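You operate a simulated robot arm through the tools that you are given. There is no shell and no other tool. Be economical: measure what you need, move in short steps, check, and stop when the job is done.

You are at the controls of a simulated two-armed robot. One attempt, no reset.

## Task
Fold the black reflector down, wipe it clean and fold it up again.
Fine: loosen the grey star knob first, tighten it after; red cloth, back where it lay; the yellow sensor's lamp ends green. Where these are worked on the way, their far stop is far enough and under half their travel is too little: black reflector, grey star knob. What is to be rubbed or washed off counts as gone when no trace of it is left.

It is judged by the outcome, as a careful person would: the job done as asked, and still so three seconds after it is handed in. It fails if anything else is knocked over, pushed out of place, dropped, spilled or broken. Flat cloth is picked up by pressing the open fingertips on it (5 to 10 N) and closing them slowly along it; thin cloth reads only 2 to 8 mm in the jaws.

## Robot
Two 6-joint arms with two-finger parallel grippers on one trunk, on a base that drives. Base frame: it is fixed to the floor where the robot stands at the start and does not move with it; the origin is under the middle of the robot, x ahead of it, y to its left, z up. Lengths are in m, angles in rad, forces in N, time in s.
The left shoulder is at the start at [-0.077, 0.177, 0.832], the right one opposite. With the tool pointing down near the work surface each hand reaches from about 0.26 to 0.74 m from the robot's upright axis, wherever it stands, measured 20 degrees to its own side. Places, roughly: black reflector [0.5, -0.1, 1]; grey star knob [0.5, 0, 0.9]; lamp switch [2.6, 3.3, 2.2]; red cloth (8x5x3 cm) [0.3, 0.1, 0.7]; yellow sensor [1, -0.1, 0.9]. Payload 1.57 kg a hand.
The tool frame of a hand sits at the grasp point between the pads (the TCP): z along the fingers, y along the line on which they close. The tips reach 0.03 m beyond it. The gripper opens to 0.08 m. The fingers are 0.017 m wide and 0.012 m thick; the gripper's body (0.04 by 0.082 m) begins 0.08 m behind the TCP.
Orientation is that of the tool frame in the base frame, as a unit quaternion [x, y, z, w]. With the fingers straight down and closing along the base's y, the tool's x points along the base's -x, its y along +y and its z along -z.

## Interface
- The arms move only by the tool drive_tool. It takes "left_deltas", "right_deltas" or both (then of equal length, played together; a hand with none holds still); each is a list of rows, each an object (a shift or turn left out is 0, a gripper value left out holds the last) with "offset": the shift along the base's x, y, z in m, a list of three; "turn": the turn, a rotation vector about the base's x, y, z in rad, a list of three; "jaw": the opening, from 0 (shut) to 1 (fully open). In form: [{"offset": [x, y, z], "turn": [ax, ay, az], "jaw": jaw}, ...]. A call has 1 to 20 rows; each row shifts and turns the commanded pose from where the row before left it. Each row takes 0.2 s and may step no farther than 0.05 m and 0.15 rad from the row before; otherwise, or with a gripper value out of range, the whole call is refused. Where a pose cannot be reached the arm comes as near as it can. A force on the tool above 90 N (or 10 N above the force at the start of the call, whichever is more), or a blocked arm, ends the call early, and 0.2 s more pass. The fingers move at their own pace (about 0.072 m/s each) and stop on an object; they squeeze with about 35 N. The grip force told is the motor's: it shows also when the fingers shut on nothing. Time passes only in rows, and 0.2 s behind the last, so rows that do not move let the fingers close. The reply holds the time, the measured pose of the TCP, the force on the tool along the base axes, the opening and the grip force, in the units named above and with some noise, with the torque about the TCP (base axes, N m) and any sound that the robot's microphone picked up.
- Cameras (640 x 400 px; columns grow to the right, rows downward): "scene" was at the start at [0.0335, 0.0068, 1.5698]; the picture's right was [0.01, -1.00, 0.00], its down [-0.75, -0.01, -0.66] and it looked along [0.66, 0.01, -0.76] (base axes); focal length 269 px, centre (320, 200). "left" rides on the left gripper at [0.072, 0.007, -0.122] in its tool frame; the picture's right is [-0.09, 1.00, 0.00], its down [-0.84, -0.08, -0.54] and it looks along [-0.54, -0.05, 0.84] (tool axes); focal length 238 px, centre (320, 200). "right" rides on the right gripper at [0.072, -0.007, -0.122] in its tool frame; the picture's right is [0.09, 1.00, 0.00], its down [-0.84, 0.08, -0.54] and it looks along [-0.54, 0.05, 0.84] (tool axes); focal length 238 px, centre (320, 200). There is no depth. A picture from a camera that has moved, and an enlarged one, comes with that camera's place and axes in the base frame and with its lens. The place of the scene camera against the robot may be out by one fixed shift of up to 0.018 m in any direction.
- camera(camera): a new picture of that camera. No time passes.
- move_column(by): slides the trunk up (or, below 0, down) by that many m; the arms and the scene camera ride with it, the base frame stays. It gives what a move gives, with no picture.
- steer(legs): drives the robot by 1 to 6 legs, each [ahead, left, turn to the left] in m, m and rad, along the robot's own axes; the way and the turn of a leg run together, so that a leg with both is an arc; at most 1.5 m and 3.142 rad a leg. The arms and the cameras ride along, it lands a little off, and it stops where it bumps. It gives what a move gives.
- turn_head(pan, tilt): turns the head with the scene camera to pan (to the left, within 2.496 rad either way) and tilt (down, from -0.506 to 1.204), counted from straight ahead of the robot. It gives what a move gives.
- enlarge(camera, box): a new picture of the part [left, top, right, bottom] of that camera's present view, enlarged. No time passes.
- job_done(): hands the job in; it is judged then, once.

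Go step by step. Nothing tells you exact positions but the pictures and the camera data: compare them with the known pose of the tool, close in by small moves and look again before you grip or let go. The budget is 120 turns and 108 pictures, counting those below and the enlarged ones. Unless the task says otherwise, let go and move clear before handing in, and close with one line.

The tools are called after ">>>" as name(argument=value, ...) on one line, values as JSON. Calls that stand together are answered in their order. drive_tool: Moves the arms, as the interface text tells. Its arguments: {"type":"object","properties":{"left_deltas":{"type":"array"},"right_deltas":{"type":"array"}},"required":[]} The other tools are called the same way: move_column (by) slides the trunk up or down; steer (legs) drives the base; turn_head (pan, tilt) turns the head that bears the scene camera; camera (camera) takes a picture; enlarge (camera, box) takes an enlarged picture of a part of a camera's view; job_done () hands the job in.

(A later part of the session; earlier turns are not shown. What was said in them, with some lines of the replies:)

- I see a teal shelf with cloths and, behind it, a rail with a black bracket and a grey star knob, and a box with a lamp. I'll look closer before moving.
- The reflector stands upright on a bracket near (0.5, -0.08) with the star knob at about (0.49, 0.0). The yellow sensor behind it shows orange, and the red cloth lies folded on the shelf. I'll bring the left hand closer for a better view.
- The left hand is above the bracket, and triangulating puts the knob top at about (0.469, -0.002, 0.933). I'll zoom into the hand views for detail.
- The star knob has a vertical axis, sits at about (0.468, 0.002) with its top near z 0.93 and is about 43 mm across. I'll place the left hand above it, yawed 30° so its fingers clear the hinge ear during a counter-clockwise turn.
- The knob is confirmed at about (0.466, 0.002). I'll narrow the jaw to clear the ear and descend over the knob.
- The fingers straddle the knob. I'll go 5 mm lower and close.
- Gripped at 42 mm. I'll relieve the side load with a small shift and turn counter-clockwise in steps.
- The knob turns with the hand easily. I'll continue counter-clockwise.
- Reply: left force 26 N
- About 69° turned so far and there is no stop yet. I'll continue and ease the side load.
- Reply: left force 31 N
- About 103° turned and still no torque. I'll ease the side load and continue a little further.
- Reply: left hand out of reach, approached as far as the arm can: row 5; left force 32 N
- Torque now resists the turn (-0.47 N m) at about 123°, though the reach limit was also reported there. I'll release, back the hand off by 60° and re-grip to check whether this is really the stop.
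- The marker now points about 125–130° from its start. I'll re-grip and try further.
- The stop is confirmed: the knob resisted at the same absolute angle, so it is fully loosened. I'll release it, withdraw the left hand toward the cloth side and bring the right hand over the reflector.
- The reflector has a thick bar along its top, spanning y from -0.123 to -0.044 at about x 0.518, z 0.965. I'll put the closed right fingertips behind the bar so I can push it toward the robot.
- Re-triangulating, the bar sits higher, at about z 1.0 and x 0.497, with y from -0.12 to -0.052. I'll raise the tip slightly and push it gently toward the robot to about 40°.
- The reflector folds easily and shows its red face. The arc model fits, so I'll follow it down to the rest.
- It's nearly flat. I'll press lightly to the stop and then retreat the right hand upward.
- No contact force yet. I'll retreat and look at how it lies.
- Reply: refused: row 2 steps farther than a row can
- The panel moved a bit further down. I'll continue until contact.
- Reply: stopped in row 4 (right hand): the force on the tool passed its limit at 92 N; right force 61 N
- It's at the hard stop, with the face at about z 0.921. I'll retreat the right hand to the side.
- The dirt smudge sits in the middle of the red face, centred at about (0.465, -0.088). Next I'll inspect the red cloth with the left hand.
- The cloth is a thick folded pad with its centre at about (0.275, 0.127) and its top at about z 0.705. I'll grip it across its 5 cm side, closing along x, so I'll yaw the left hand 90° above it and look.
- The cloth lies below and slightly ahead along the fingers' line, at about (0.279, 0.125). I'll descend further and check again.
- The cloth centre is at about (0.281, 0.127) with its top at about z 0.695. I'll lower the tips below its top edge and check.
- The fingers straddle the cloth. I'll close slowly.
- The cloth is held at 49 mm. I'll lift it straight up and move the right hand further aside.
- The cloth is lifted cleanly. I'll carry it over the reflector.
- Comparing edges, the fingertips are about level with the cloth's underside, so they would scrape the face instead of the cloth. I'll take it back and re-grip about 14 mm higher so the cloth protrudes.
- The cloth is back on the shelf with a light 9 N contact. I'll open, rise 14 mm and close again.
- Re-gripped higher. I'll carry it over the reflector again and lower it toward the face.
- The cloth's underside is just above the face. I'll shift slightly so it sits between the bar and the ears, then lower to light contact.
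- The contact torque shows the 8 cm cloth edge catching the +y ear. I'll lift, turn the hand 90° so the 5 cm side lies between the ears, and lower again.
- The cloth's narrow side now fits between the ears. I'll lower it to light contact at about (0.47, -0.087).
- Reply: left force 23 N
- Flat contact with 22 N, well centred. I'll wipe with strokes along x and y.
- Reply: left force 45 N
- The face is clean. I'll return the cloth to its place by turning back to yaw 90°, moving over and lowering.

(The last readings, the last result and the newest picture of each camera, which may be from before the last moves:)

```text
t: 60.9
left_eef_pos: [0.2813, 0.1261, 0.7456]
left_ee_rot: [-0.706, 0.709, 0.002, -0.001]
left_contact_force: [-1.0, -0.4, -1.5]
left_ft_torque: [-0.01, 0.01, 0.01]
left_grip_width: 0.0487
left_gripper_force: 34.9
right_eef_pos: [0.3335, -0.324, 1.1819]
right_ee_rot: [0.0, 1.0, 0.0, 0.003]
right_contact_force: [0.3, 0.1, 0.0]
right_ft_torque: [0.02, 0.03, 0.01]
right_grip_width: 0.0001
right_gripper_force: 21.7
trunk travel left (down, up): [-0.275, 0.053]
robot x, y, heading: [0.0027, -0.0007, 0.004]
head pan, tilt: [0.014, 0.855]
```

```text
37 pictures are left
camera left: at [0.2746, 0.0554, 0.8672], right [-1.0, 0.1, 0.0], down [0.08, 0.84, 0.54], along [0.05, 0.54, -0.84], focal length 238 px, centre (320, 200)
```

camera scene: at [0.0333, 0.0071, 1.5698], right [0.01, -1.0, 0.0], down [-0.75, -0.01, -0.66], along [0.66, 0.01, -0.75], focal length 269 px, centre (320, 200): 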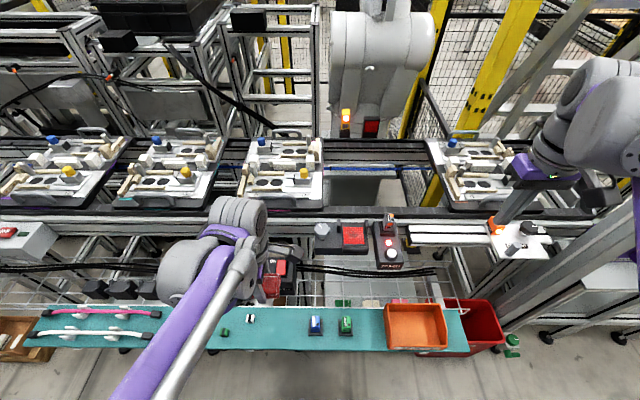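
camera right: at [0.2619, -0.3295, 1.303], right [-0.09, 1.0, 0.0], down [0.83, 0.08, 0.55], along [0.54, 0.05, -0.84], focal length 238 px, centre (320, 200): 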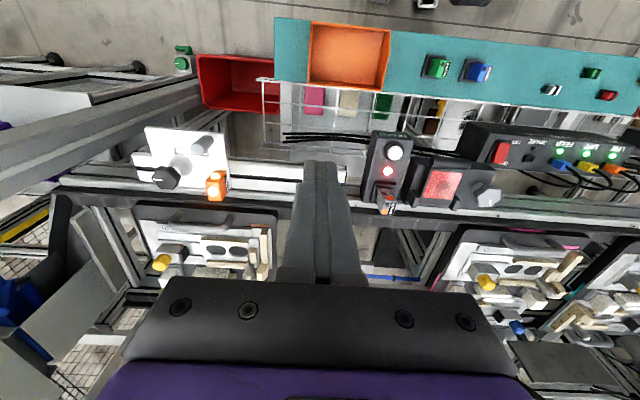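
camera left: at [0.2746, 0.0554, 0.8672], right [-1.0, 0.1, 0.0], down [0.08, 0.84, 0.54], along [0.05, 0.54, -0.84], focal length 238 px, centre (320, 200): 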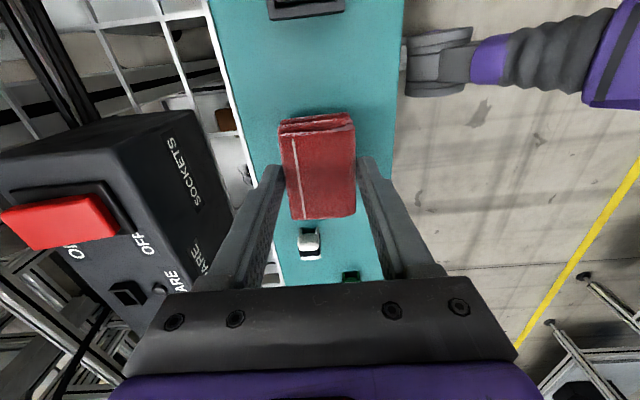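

Aligned above its old place. I'll lower the remaining 18 mm gently and release.

>>> drive_tool(left_deltas=[{"offset": [0, 0.001, -0.01]}, {"offset": [0, 0, -0.006]}, {"offset": [0, 0, -0.002]}, {}, {"jaw": 0.7}, {"jaw": 0.8}, {"offset": [0, 0, 0.03]}, {"offset": [0, 0, 0.05]}, {"offset": [0, 0, 0.05]}])

>>> camera(camera="left")

>>> enlarge(camera="scene", box=[230, 290, 390, 390])

```text
t: 62.9
left_eef_pos: [0.2812, 0.1292, 0.8601]
left_ee_rot: [-0.706, 0.708, 0.001, -0.001]
left_contact_force: [-0.2, 0.5, -0.1]
left_ft_torque: [-0.01, 0.0, -0.04]
left_grip_width: 0.0638
left_gripper_force: 0.0
right_eef_pos: [0.3334, -0.3251, 1.1813]
right_ee_rot: [-0.001, 1.0, 0.001, 0.002]
right_contact_force: [-0.1, 0.3, 0.4]
right_ft_torque: [-0.01, -0.02, 0.01]
right_grip_width: 0.0
right_gripper_force: 21.0
trunk travel left (down, up): [-0.275, 0.053]
robot x, y, heading: [-0.0022, 0.0035, 0.005]
head pan, tilt: [0.014, 0.855]
```

```text
36 pictures are left
camera left: at [0.2741, 0.0562, 0.9809], right [-1.0, 0.1, 0.0], down [0.08, 0.84, 0.54], along [0.05, 0.54, -0.84], focal length 238 px, centre (320, 200)
```

left: 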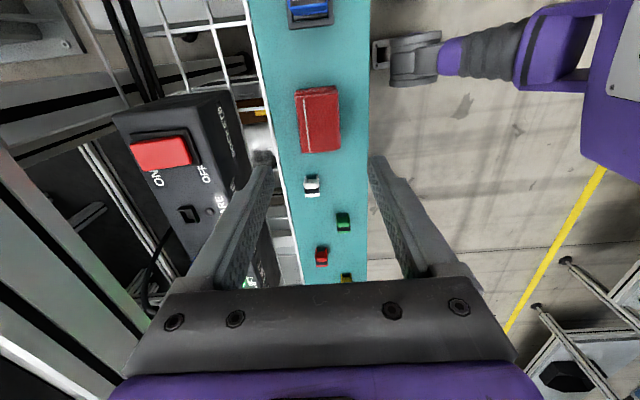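

```text
4.00 times, centred on (310, 340) of scene
camera zoom: at [0.0325, 0.0068, 1.5698], right [0.01, -1.0, 0.0], down [-0.75, -0.01, -0.66], along [0.66, 0.01, -0.75], focal length 1076 px, centre (360, -360)
```

zoom: 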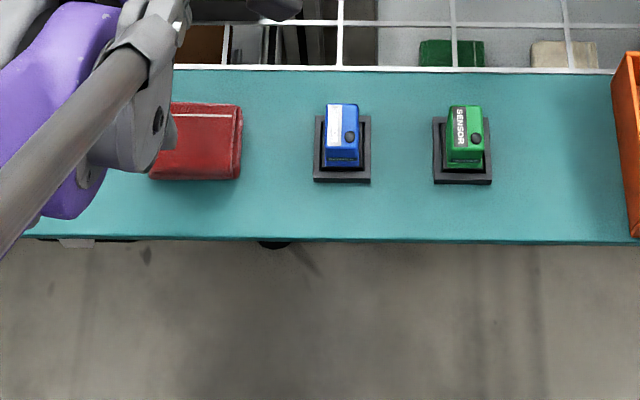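

The cloth is back within about 2 mm of where it lay. Next I'll bring the right hand open over the folded bar to inspect how to grip it for lifting.

>>> drive_tool(right_deltas=[{"offset": [0.011, 0.04, -0.025], "jaw": 1.0}, {"offset": [0.011, 0.04, -0.025]}, {"offset": [0.011, 0.04, -0.025]}, {"offset": [0.011, 0.04, -0.025]}, {"offset": [0.011, 0.04, -0.025]}, {"offset": [0.011, 0.038, -0.025]}, {}])

>>> camera(camera="right")

>>> enlarge(camera="right", box=[240, 100, 400, 200])

>>> enlarge(camera="left", box=[0, 0, 160, 100])

```text
t: 64.5
left_eef_pos: [0.2803, 0.1275, 0.8582]
left_ee_rot: [-0.706, 0.709, 0.001, -0.002]
left_contact_force: [0.6, -0.2, -0.3]
left_ft_torque: [0.03, -0.02, -0.02]
left_grip_width: 0.0641
left_gripper_force: 0.1
right_eef_pos: [0.3995, -0.0855, 1.0313]
right_ee_rot: [0.0, 1.0, -0.001, 0.002]
right_contact_force: [-0.9, 0.2, 0.4]
right_ft_torque: [0.02, -0.04, 0.0]
right_grip_width: 0.0801
right_gripper_force: 0.0
trunk travel left (down, up): [-0.275, 0.053]
robot x, y, heading: [0.0009, 0.0002, -0.003]
head pan, tilt: [0.014, 0.855]
```

```text
34 pictures are left
camera right: at [0.3287, -0.0907, 1.1526], right [-0.09, 1.0, 0.0], down [0.83, 0.08, 0.55], along [0.54, 0.05, -0.84], focal length 238 px, centre (320, 200)
```

right: 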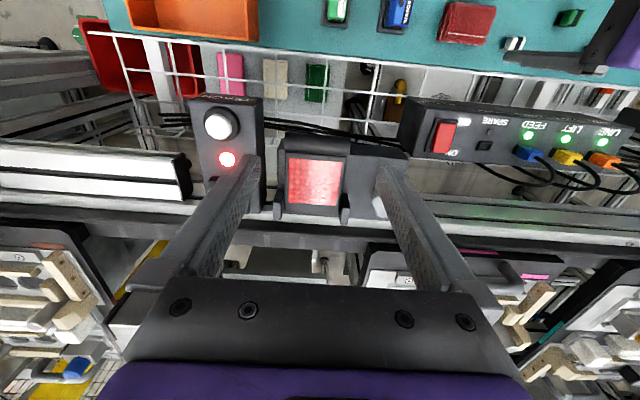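

```text
4.00 times, centred on (320, 150) of right
camera zoom: at [0.3287, -0.0907, 1.1526], right [-0.09, 1.0, 0.0], down [0.83, 0.08, 0.55], along [0.54, 0.05, -0.84], focal length 953 px, centre (320, 400)
```

zoom: 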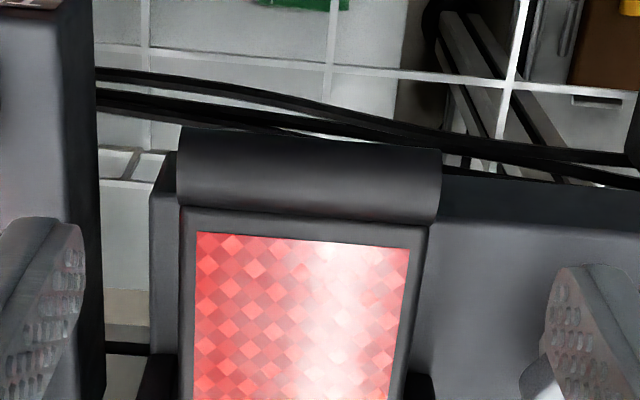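

```text
4.00 times, centred on (80, 50) of left
camera zoom: at [0.2748, 0.0558, 0.9804], right [-1.0, 0.1, 0.0], down [0.08, 0.84, 0.54], along [0.05, 0.54, -0.84], focal length 953 px, centre (1280, 800)
```

zoom: 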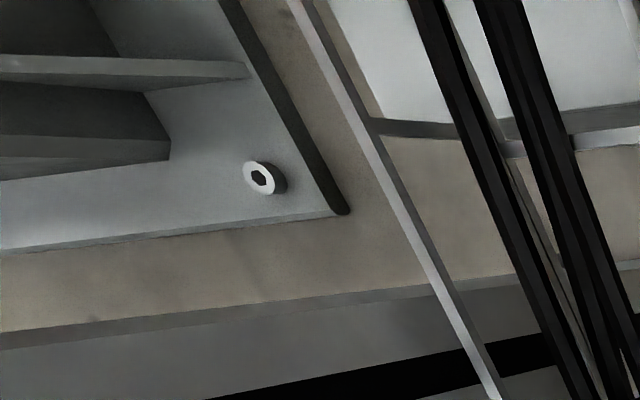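

The folded bar overhangs the box front at about (0.411, -0.086, 0.918), 21 mm thick and free underneath. I'll close the right fingers, tilt the hand 45° forward and bring the tip in front of and below the bar so I can push it up along its arc.

>>> drive_tool(right_deltas=[{"offset": [-0.013, 0, 0], "turn": [0, -0.131, 0], "jaw": 0}, {"offset": [-0.013, 0, -0.01], "turn": [0, -0.131, 0]}, {"offset": [-0.013, 0, -0.02], "turn": [0, -0.131, 0]}, {"offset": [-0.005, 0, -0.02], "turn": [0, -0.131, 0]}, {"offset": [-0.001, 0, -0.02], "turn": [0, -0.131, 0]}, {"offset": [0, 0, -0.02], "turn": [0, -0.131, 0]}, {"offset": [0, 0, -0.02]}, {}])

>>> camera(camera="right")

>>> enlarge(camera="scene", box=[290, 190, 450, 290])

```text
t: 66.3
left_eef_pos: [0.2822, 0.1272, 0.8579]
left_ee_rot: [-0.706, 0.708, 0.001, -0.002]
left_contact_force: [-1.1, 0.6, -0.7]
left_ft_torque: [-0.02, 0.0, 0.01]
left_grip_width: 0.0642
left_gripper_force: 0.0
right_eef_pos: [0.3547, -0.0852, 0.9202]
right_ee_rot: [0.0, 0.923, 0.0, 0.386]
right_contact_force: [0.0, -0.4, -0.4]
right_ft_torque: [0.02, 0.01, 0.02]
right_grip_width: 0.0001
right_gripper_force: 21.0
trunk travel left (down, up): [-0.275, 0.053]
robot x, y, heading: [-0.0001, 0.0022, -0.001]
head pan, tilt: [0.014, 0.855]
```

```text
31 pictures are left
camera right: at [0.2183, -0.0916, 0.9547], right [-0.06, 1.0, -0.07], down [0.2, 0.08, 0.98], along [0.98, 0.05, -0.21], focal length 238 px, centre (320, 200)
```

right: 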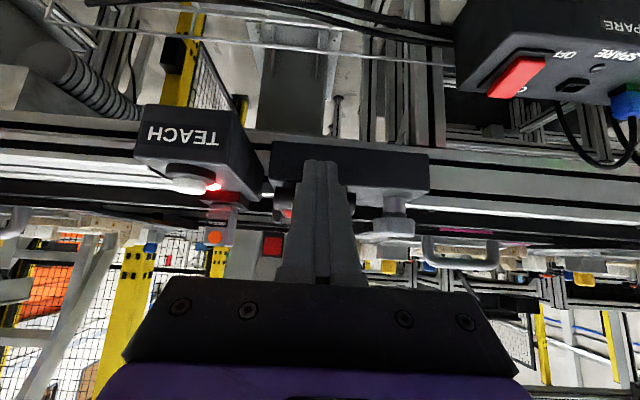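

```text
4.00 times, centred on (370, 240) of scene
camera zoom: at [0.0332, 0.0066, 1.5698], right [0.01, -1.0, 0.0], down [-0.75, -0.01, -0.66], along [0.66, 0.01, -0.75], focal length 1076 px, centre (120, 40)
```

zoom: 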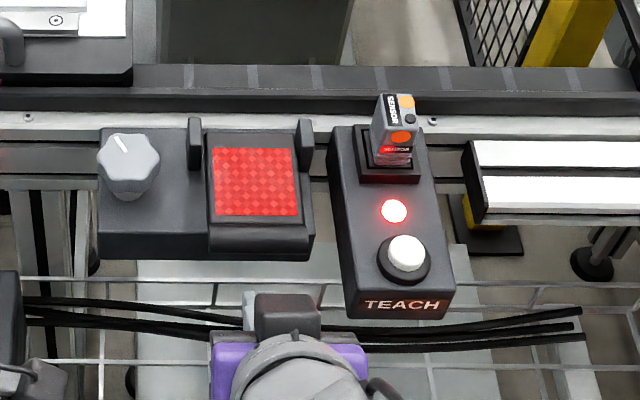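

>>> enlarge(camera="right", box=[240, 130, 440, 250])

```text
3.20 times, centred on (340, 190) of right
camera zoom: at [0.2183, -0.0916, 0.9547], right [-0.06, 1.0, -0.07], down [0.2, 0.08, 0.98], along [0.98, 0.05, -0.21], focal length 763 px, centre (256, 232)
```

zoom: 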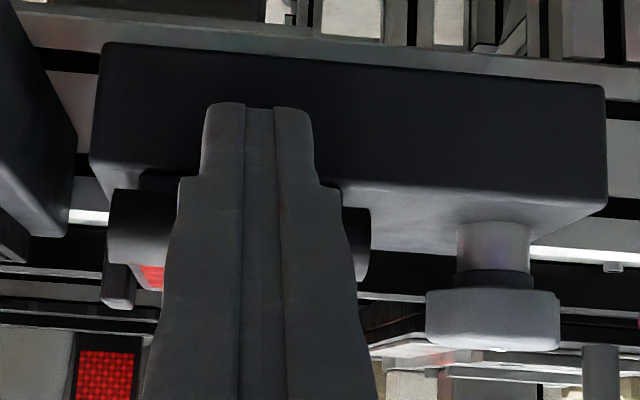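

The side view puts the bar centre at about z 0.9145 with a clear underside. I'll make contact and push it up along the arc to about 45°.

>>> drive_tool(right_deltas=[{"offset": [0.0145, 0, -0.0018]}, {"offset": [0.0145, 0, -0.0018]}, {"offset": [0.0007, 0, 0.011]}, {"offset": [0.0022, 0, 0.0109]}, {"offset": [0.0035, 0, 0.0104]}, {"offset": [0.0049, 0, 0.0099]}, {"offset": [0.0062, 0, 0.0092]}, {"offset": [0.0072, 0, 0.0083]}, {}])

>>> enlarge(camera="scene", box=[290, 190, 450, 290])

>>> enlarge(camera="right", box=[220, 110, 420, 235])

```text
t: 68.3
left_eef_pos: [0.2818, 0.1272, 0.8588]
left_ee_rot: [-0.706, 0.708, 0.001, -0.002]
left_contact_force: [-0.2, -0.9, 0.2]
left_ft_torque: [-0.02, 0.01, 0.0]
left_grip_width: 0.064
left_gripper_force: 0.0
right_eef_pos: [0.4079, -0.0855, 0.9761]
right_ee_rot: [0.0, 0.923, 0.0, 0.385]
right_contact_force: [0.2, -0.2, -0.4]
right_ft_torque: [-0.03, 0.02, 0.05]
right_grip_width: 0.0001
right_gripper_force: 21.1
trunk travel left (down, up): [-0.275, 0.053]
robot x, y, heading: [-0.0013, -0.0006, -0.003]
head pan, tilt: [0.014, 0.855]
```

```text
4.00 times, centred on (370, 240) of scene
camera zoom: at [0.0337, 0.0068, 1.5698], right [0.01, -1.0, 0.0], down [-0.75, -0.01, -0.66], along [0.66, 0.01, -0.76], focal length 1076 px, centre (120, 40)
```

zoom: 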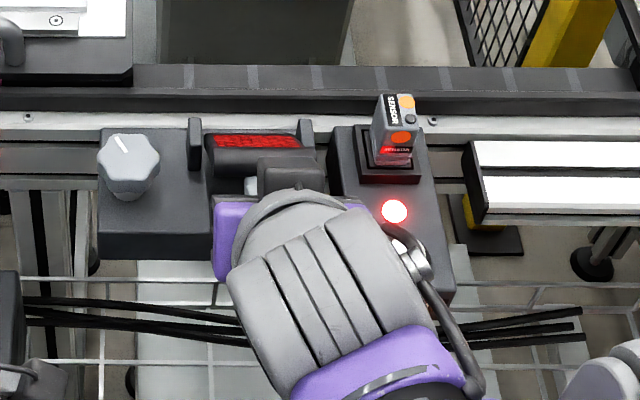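

```text
3.20 times, centred on (320, 172) of right
camera zoom: at [0.2717, -0.0912, 1.0112], right [-0.06, 1.0, -0.07], down [0.2, 0.08, 0.98], along [0.98, 0.05, -0.21], focal length 763 px, centre (320, 288)
```

zoom: 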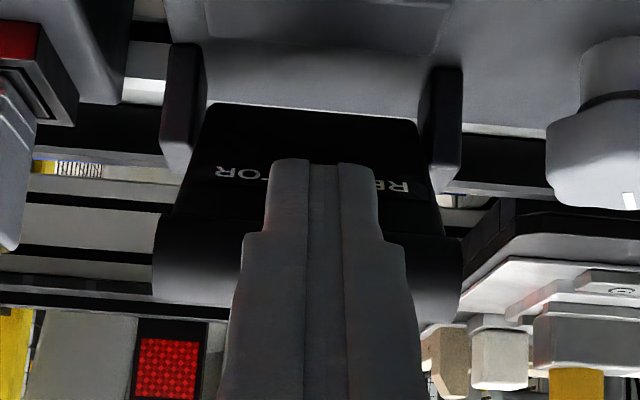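

It's lifting well. I'll continue along the arc to upright.

>>> drive_tool(right_deltas=[{"offset": [0.0084, 0, 0.0073]}, {"offset": [0.0091, 0, 0.0062]}, {"offset": [0.01, 0, 0.0049]}, {"offset": [0.0104, 0, 0.0035]}, {"offset": [0.0109, 0, 0.0022]}, {"offset": [0.006, 0, 0.0007]}, {}])

>>> enlarge(camera="scene", box=[290, 190, 450, 290])

```text
t: 69.9
left_eef_pos: [0.2799, 0.1272, 0.8584]
left_ee_rot: [-0.706, 0.708, 0.002, -0.002]
left_contact_force: [0.1, 0.5, -0.1]
left_ft_torque: [-0.01, -0.02, -0.03]
left_grip_width: 0.0637
left_gripper_force: 0.0
right_eef_pos: [0.4622, -0.0842, 1.0013]
right_ee_rot: [0.001, 0.923, -0.001, 0.384]
right_contact_force: [-16.7, 3.2, -18.3]
right_ft_torque: [0.03, 0.61, 0.16]
right_grip_width: 0.0
right_gripper_force: 21.4
trunk travel left (down, up): [-0.275, 0.053]
robot x, y, heading: [-0.002, -0.0, -0.005]
head pan, tilt: [0.014, 0.855]
```

```text
4.00 times, centred on (370, 240) of scene
camera zoom: at [0.0322, 0.0072, 1.5696], right [0.01, -1.0, 0.0], down [-0.75, -0.01, -0.66], along [0.66, 0.01, -0.75], focal length 1076 px, centre (120, 40)
```

zoom: 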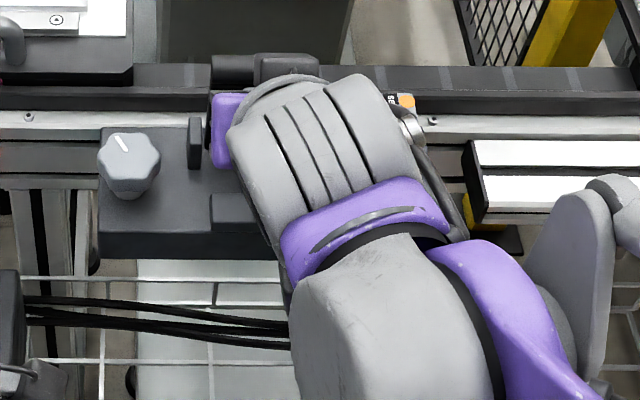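

Contact force has risen to about 25 N, so it's at the upright stop. I'll back off the way I came and check.

>>> drive_tool(right_deltas=[{"offset": [-0.02, 0, -0.005]}, {"offset": [-0.03, 0, 0.01]}, {"offset": [-0.02, -0.02, 0.03], "turn": [0, 0.131, 0]}, {"offset": [-0.01, -0.03, 0.03], "turn": [0, 0.131, 0]}, {"offset": [0, -0.03, 0.02], "turn": [0, 0.131, 0]}, {"offset": [0, -0.04, 0.02], "turn": [0, 0.131, 0]}, {"offset": [0, -0.04, 0.02], "turn": [0, 0.131, 0]}, {"offset": [0, -0.04, 0.02], "turn": [0, 0.131, 0]}])

>>> enlarge(camera="scene", box=[290, 190, 450, 290])

>>> enlarge(camera="scene", box=[310, 90, 410, 150])

>>> enlarge(camera="right", box=[300, 60, 540, 220])

```text
t: 71.7
left_eef_pos: [0.2828, 0.1275, 0.8584]
left_ee_rot: [-0.706, 0.709, 0.002, -0.001]
left_contact_force: [0.4, -0.2, 0.8]
left_ft_torque: [-0.01, -0.01, 0.0]
left_grip_width: 0.0639
left_gripper_force: 0.0
right_eef_pos: [0.3835, -0.2865, 1.1465]
right_ee_rot: [0.0, 1.0, 0.001, 0.0]
right_contact_force: [0.2, -0.2, 0.1]
right_ft_torque: [0.03, 0.05, 0.03]
right_grip_width: 0.0
right_gripper_force: 20.9
trunk travel left (down, up): [-0.275, 0.053]
robot x, y, heading: [-0.0006, 0.0053, 0.002]
head pan, tilt: [0.014, 0.855]
```

```text
4.00 times, centred on (370, 240) of scene
camera zoom: at [0.0351, 0.0057, 1.5698], right [0.01, -1.0, 0.0], down [-0.76, -0.01, -0.66], along [0.65, 0.01, -0.76], focal length 1076 px, centre (120, 40)
```

zoom: 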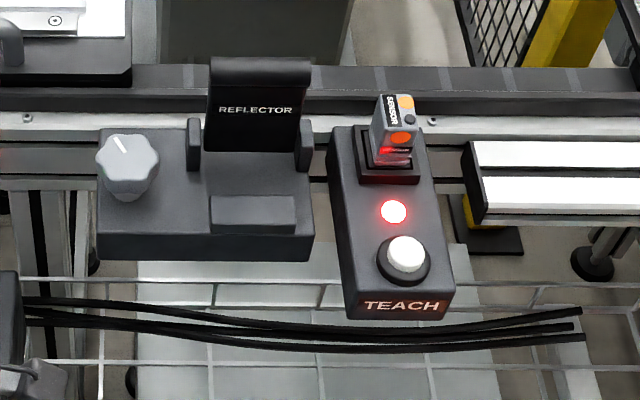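

```text
6.40 times, centred on (360, 120) of scene
camera zoom: at [0.0351, 0.0057, 1.5698], right [0.01, -1.0, 0.0], down [-0.76, -0.01, -0.66], along [0.65, 0.01, -0.76], focal length 1722 px, centre (64, 712)
```

zoom: 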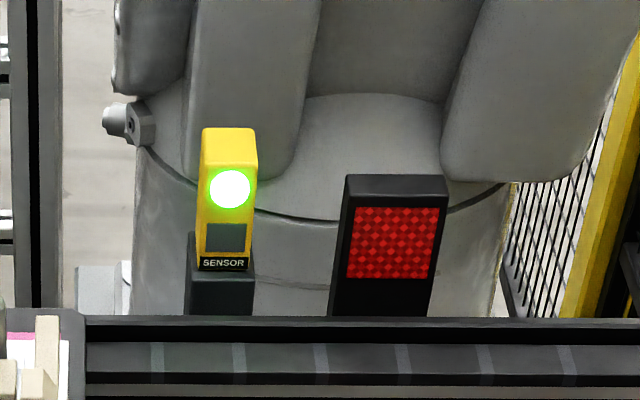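

```text
2.50 times, centred on (420, 140) of right
camera zoom: at [0.3124, -0.2922, 1.2683], right [-0.09, 1.0, 0.0], down [0.84, 0.08, 0.54], along [0.54, 0.05, -0.84], focal length 596 px, centre (70, 350)
```

zoom: 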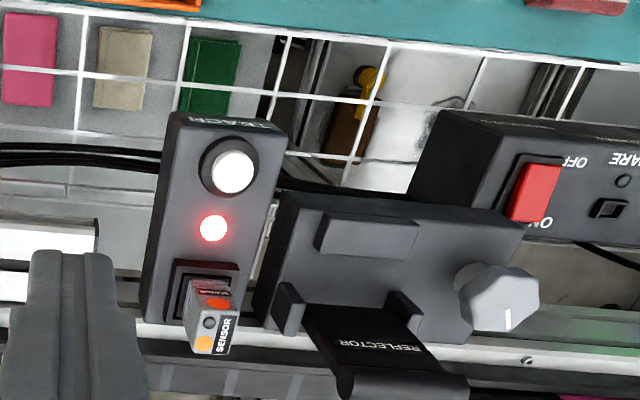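

The reflector is upright again and the yellow sensor's lamp is green. Next I'll bring the left hand over the knob to tighten it clockwise.

>>> drive_tool(left_deltas=[{"offset": [0, 0, 0.05], "jaw": 0.7}, {"offset": [0, 0, 0.05]}, {"offset": [0, 0, 0.05]}, {"offset": [0.03, -0.02, 0.02]}, {"offset": [0.035, -0.025, 0]}, {"offset": [0.035, -0.025, 0]}, {"offset": [0.035, -0.025, 0]}, {"offset": [0.035, -0.025, 0]}, {"offset": [0.017, -0.007, 0], "turn": [0, 0, 0.05]}, {"offset": [0, 0, -0.04]}, {}])

>>> camera(camera="left")

```text
t: 74.1
left_eef_pos: [0.4691, 0.0005, 0.9888]
left_ee_rot: [0.723, -0.691, -0.001, 0.001]
left_contact_force: [0.7, -0.1, 0.5]
left_ft_torque: [-0.03, -0.02, 0.0]
left_grip_width: 0.0559
left_gripper_force: 0.0
right_eef_pos: [0.3832, -0.2855, 1.1478]
right_ee_rot: [0.0, 1.0, 0.0, 0.003]
right_contact_force: [0.1, -1.1, -0.6]
right_ft_torque: [0.01, -0.03, -0.03]
right_grip_width: 0.0002
right_gripper_force: 21.0
trunk travel left (down, up): [-0.275, 0.053]
robot x, y, heading: [-0.0005, -0.0006, 0.002]
head pan, tilt: [0.014, 0.855]
```

```text
22 pictures are left
camera left: at [0.4657, -0.0717, 1.1096], right [-1.0, 0.05, 0.0], down [0.04, 0.84, 0.54], along [0.02, 0.54, -0.84], focal length 238 px, centre (320, 200)
```

left: 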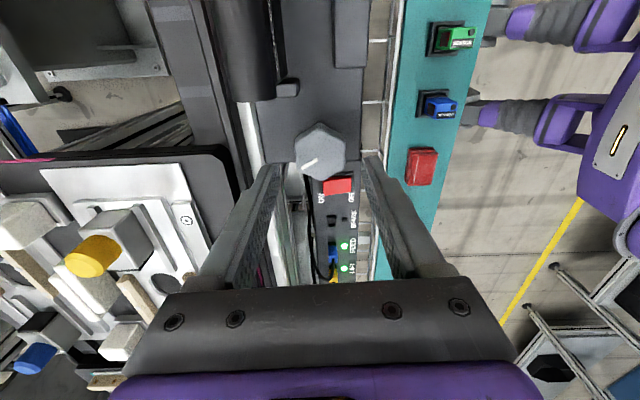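

Centred on the knob. I'll descend, grip and turn clockwise.

>>> drive_tool(left_deltas=[{"offset": [-0.001, -0.001, -0.025]}, {"offset": [0, 0, -0.0215]}, {"jaw": 0}, {}, {}, {"turn": [0, 0, -0.1]}, {"turn": [0, 0, -0.1]}, {"turn": [0, 0, -0.1]}, {"turn": [0, 0, -0.1]}, {"turn": [0, 0, -0.1]}, {"turn": [0, 0, -0.1]}, {"turn": [0, 0, -0.1]}, {"turn": [0, 0, -0.1]}])

>>> enlarge(camera="left", box=[240, 110, 400, 210])

```text
t: 76.9
left_eef_pos: [0.4661, -0.0014, 0.9416]
left_ee_rot: [-0.396, 0.918, 0.002, -0.001]
left_contact_force: [-15.1, -5.8, -11.7]
left_ft_torque: [-0.2, -0.38, 0.06]
left_grip_width: 0.0415
left_gripper_force: 44.7
right_eef_pos: [0.3818, -0.2862, 1.1485]
right_ee_rot: [0.0, 1.0, 0.0, 0.003]
right_contact_force: [-0.2, -0.1, 0.4]
right_ft_torque: [-0.04, -0.01, -0.01]
right_grip_width: 0.0
right_gripper_force: 21.0
trunk travel left (down, up): [-0.275, 0.053]
robot x, y, heading: [0.0015, -0.0029, 0.002]
head pan, tilt: [0.014, 0.855]
```

```text
4.00 times, centred on (320, 160) of left
camera zoom: at [0.4125, -0.0489, 1.0642], right [-0.66, 0.75, 0.0], down [0.63, 0.55, 0.54], along [0.4, 0.36, -0.84], focal length 953 px, centre (320, 360)
```

zoom: 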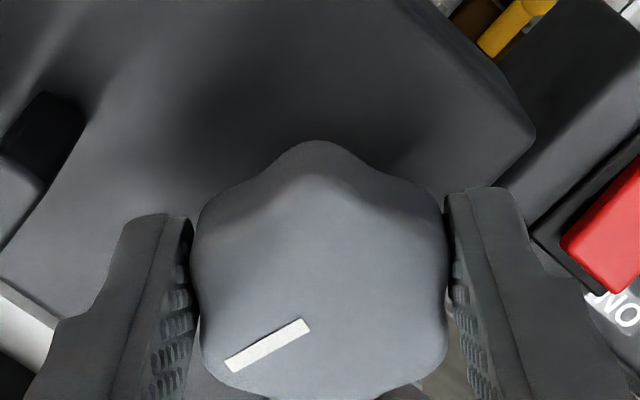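

Turning fine, about 46° so far. I'll continue clockwise.

>>> drive_tool(left_deltas=[{"offset": [-0.001, 0, -0.0005], "turn": [0, 0, -0.1]}, {"turn": [0, 0, -0.1]}, {"turn": [0, 0, -0.1]}, {"turn": [0, 0, -0.1]}, {"turn": [0, 0, -0.1]}, {"turn": [0, 0, -0.1]}, {"turn": [0, 0, -0.1]}, {"turn": [0, 0, -0.1]}, {"turn": [0, 0, -0.1]}, {"turn": [0, 0, -0.1]}])

>>> enlarge(camera="left", box=[240, 110, 400, 210])

```text
t: 79.1
left_eef_pos: [0.465, 0.0019, 0.9425]
left_ee_rot: [0.092, 0.996, 0.003, 0.001]
left_contact_force: [-19.4, 5.9, -5.4]
left_ft_torque: [-0.03, 0.47, -0.01]
left_grip_width: 0.0415
left_gripper_force: 45.0
right_eef_pos: [0.3818, -0.2847, 1.1475]
right_ee_rot: [0.0, 1.0, -0.001, 0.003]
right_contact_force: [-0.6, -0.5, 0.2]
right_ft_torque: [-0.03, 0.01, -0.01]
right_grip_width: 0.0
right_gripper_force: 22.3
trunk travel left (down, up): [-0.275, 0.053]
robot x, y, heading: [-0.0005, 0.0008, 0.0]
head pan, tilt: [0.014, 0.855]
```

```text
4.00 times, centred on (320, 160) of left
camera zoom: at [0.3957, 0.0208, 1.0642], right [0.27, 0.96, 0.01], down [0.81, -0.23, 0.54], along [0.52, -0.14, -0.84], focal length 953 px, centre (320, 360)
```

zoom: 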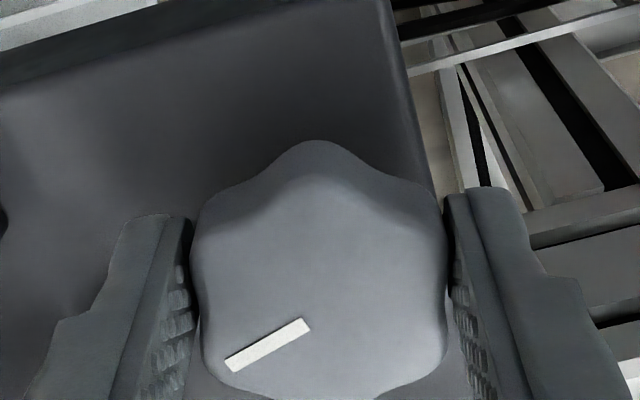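

About 103° turned. I'll continue to the stop in smaller steps.

>>> drive_tool(left_deltas=[{"offset": [-0.001, 0, 0], "turn": [0, 0, -0.1]}, {"turn": [0, 0, -0.1]}, {"turn": [0, 0, -0.1]}, {"turn": [0, 0, -0.07]}, {"turn": [0, 0, -0.05]}])

>>> enlarge(camera="left", box=[240, 110, 400, 210])

```text
t: 80.3
left_eef_pos: [0.4662, 0.0036, 0.9421]
left_ee_rot: [0.297, 0.955, 0.003, 0.002]
left_contact_force: [4.1, 15.7, 9.1]
left_ft_torque: [-0.03, -0.31, 0.77]
left_grip_width: 0.0412
left_gripper_force: 45.1
right_eef_pos: [0.382, -0.2828, 1.1484]
right_ee_rot: [0.0, 1.0, 0.0, 0.002]
right_contact_force: [0.3, 0.3, -0.1]
right_ft_torque: [0.02, 0.01, -0.03]
right_grip_width: 0.0
right_gripper_force: 21.0
trunk travel left (down, up): [-0.275, 0.053]
robot x, y, heading: [0.0, -0.0009, 0.002]
head pan, tilt: [0.014, 0.855]
```

```text
4.00 times, centred on (320, 160) of left
camera zoom: at [0.4104, 0.0481, 1.0636], right [0.64, 0.77, 0.01], down [0.64, -0.54, 0.54], along [0.42, -0.34, -0.84], focal length 953 px, centre (320, 360)
```

zoom: 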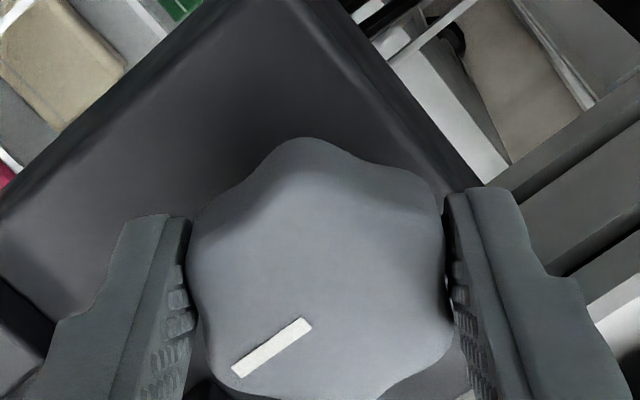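

Torque of +0.77 N m and the marker back at its starting direction show the knob is tight. I'll release without dragging it back, lift away and verify.

>>> drive_tool(left_deltas=[{"jaw": 0.7}, {"jaw": 0.7}, {"offset": [0, 0, 0.03]}, {"offset": [0, 0, 0.05]}, {"offset": [-0.02, 0.04, 0.02], "turn": [0, 0, 0.13]}, {"offset": [-0.02, 0.04, 0.02], "turn": [0, 0, 0.13]}, {"offset": [-0.02, 0.04, 0], "turn": [0, 0, 0.13]}, {"offset": [-0.02, 0.04, 0], "turn": [0, 0, 0.13]}, {"offset": [-0.02, 0.03, 0.02]}, {"offset": [-0.02, 0.02, 0.03]}])

>>> camera(camera="scene")

>>> enlarge(camera="scene", box=[290, 190, 450, 290])

>>> enlarge(camera="scene", box=[310, 90, 410, 150])

>>> enlarge(camera="scene", box=[230, 290, 390, 390])

```text
t: 82.5
left_eef_pos: [0.3462, 0.2097, 1.1131]
left_ee_rot: [0.042, 0.999, 0.002, 0.001]
left_contact_force: [0.4, -0.3, -0.2]
left_ft_torque: [-0.02, 0.01, 0.01]
left_grip_width: 0.0561
left_gripper_force: 0.1
right_eef_pos: [0.3823, -0.2872, 1.1483]
right_ee_rot: [0.0, 1.0, -0.001, 0.003]
right_contact_force: [0.1, -0.5, 0.3]
right_ft_torque: [0.0, 0.02, 0.04]
right_grip_width: 0.0
right_gripper_force: 21.3
trunk travel left (down, up): [-0.275, 0.053]
robot x, y, heading: [-0.0003, 0.0036, 0.001]
head pan, tilt: [0.014, 0.855]
```

```text
18 pictures are left
camera scene: at [0.0328, 0.0069, 1.5698], right [0.01, -1.0, 0.0], down [-0.75, -0.01, -0.66], along [0.66, 0.01, -0.75], focal length 269 px, centre (320, 200)
```

scene: 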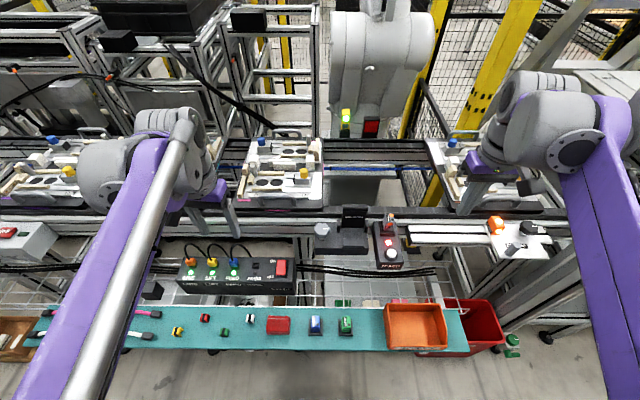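

```text
4.00 times, centred on (370, 240) of scene
camera zoom: at [0.0328, 0.0069, 1.5698], right [0.01, -1.0, 0.0], down [-0.75, -0.01, -0.66], along [0.66, 0.01, -0.75], focal length 1076 px, centre (120, 40)
```

zoom: 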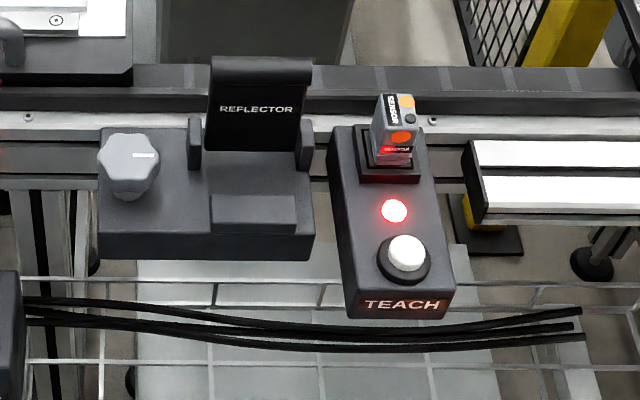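

```text
6.40 times, centred on (360, 120) of scene
camera zoom: at [0.0328, 0.0069, 1.5698], right [0.01, -1.0, 0.0], down [-0.75, -0.01, -0.66], along [0.66, 0.01, -0.75], focal length 1722 px, centre (64, 712)
```

zoom: 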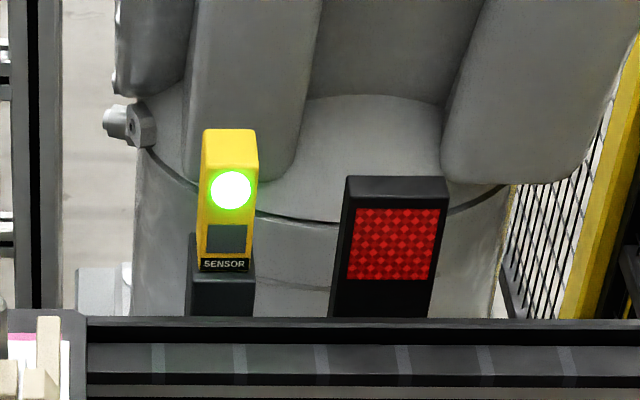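

```text
4.00 times, centred on (310, 340) of scene
camera zoom: at [0.0328, 0.0069, 1.5698], right [0.01, -1.0, 0.0], down [-0.75, -0.01, -0.66], along [0.66, 0.01, -0.75], focal length 1076 px, centre (360, -360)
```

zoom: 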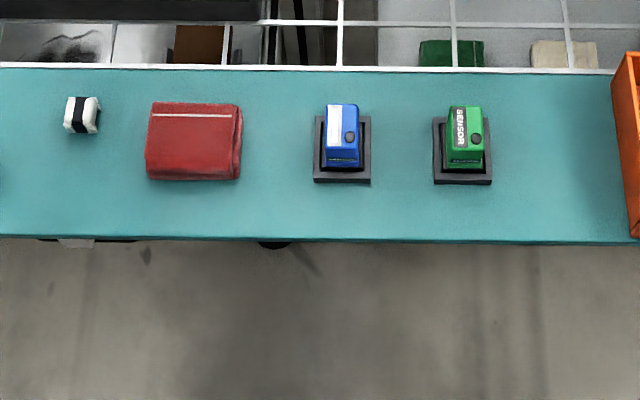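

Everything is as asked: the knob marker is back at its start, the reflector is clean and upright, the lamp is green and the cloth is in place. Both hands are clear, so I'm handing in.

>>> job_done()

```text
The job is handed in.
```

The black reflector was folded down, wiped with no trace of dirt left and folded back up. The knob is tight again, the red cloth is back within about 3 mm of where it lay, and the yellow sensor's lamp is green.
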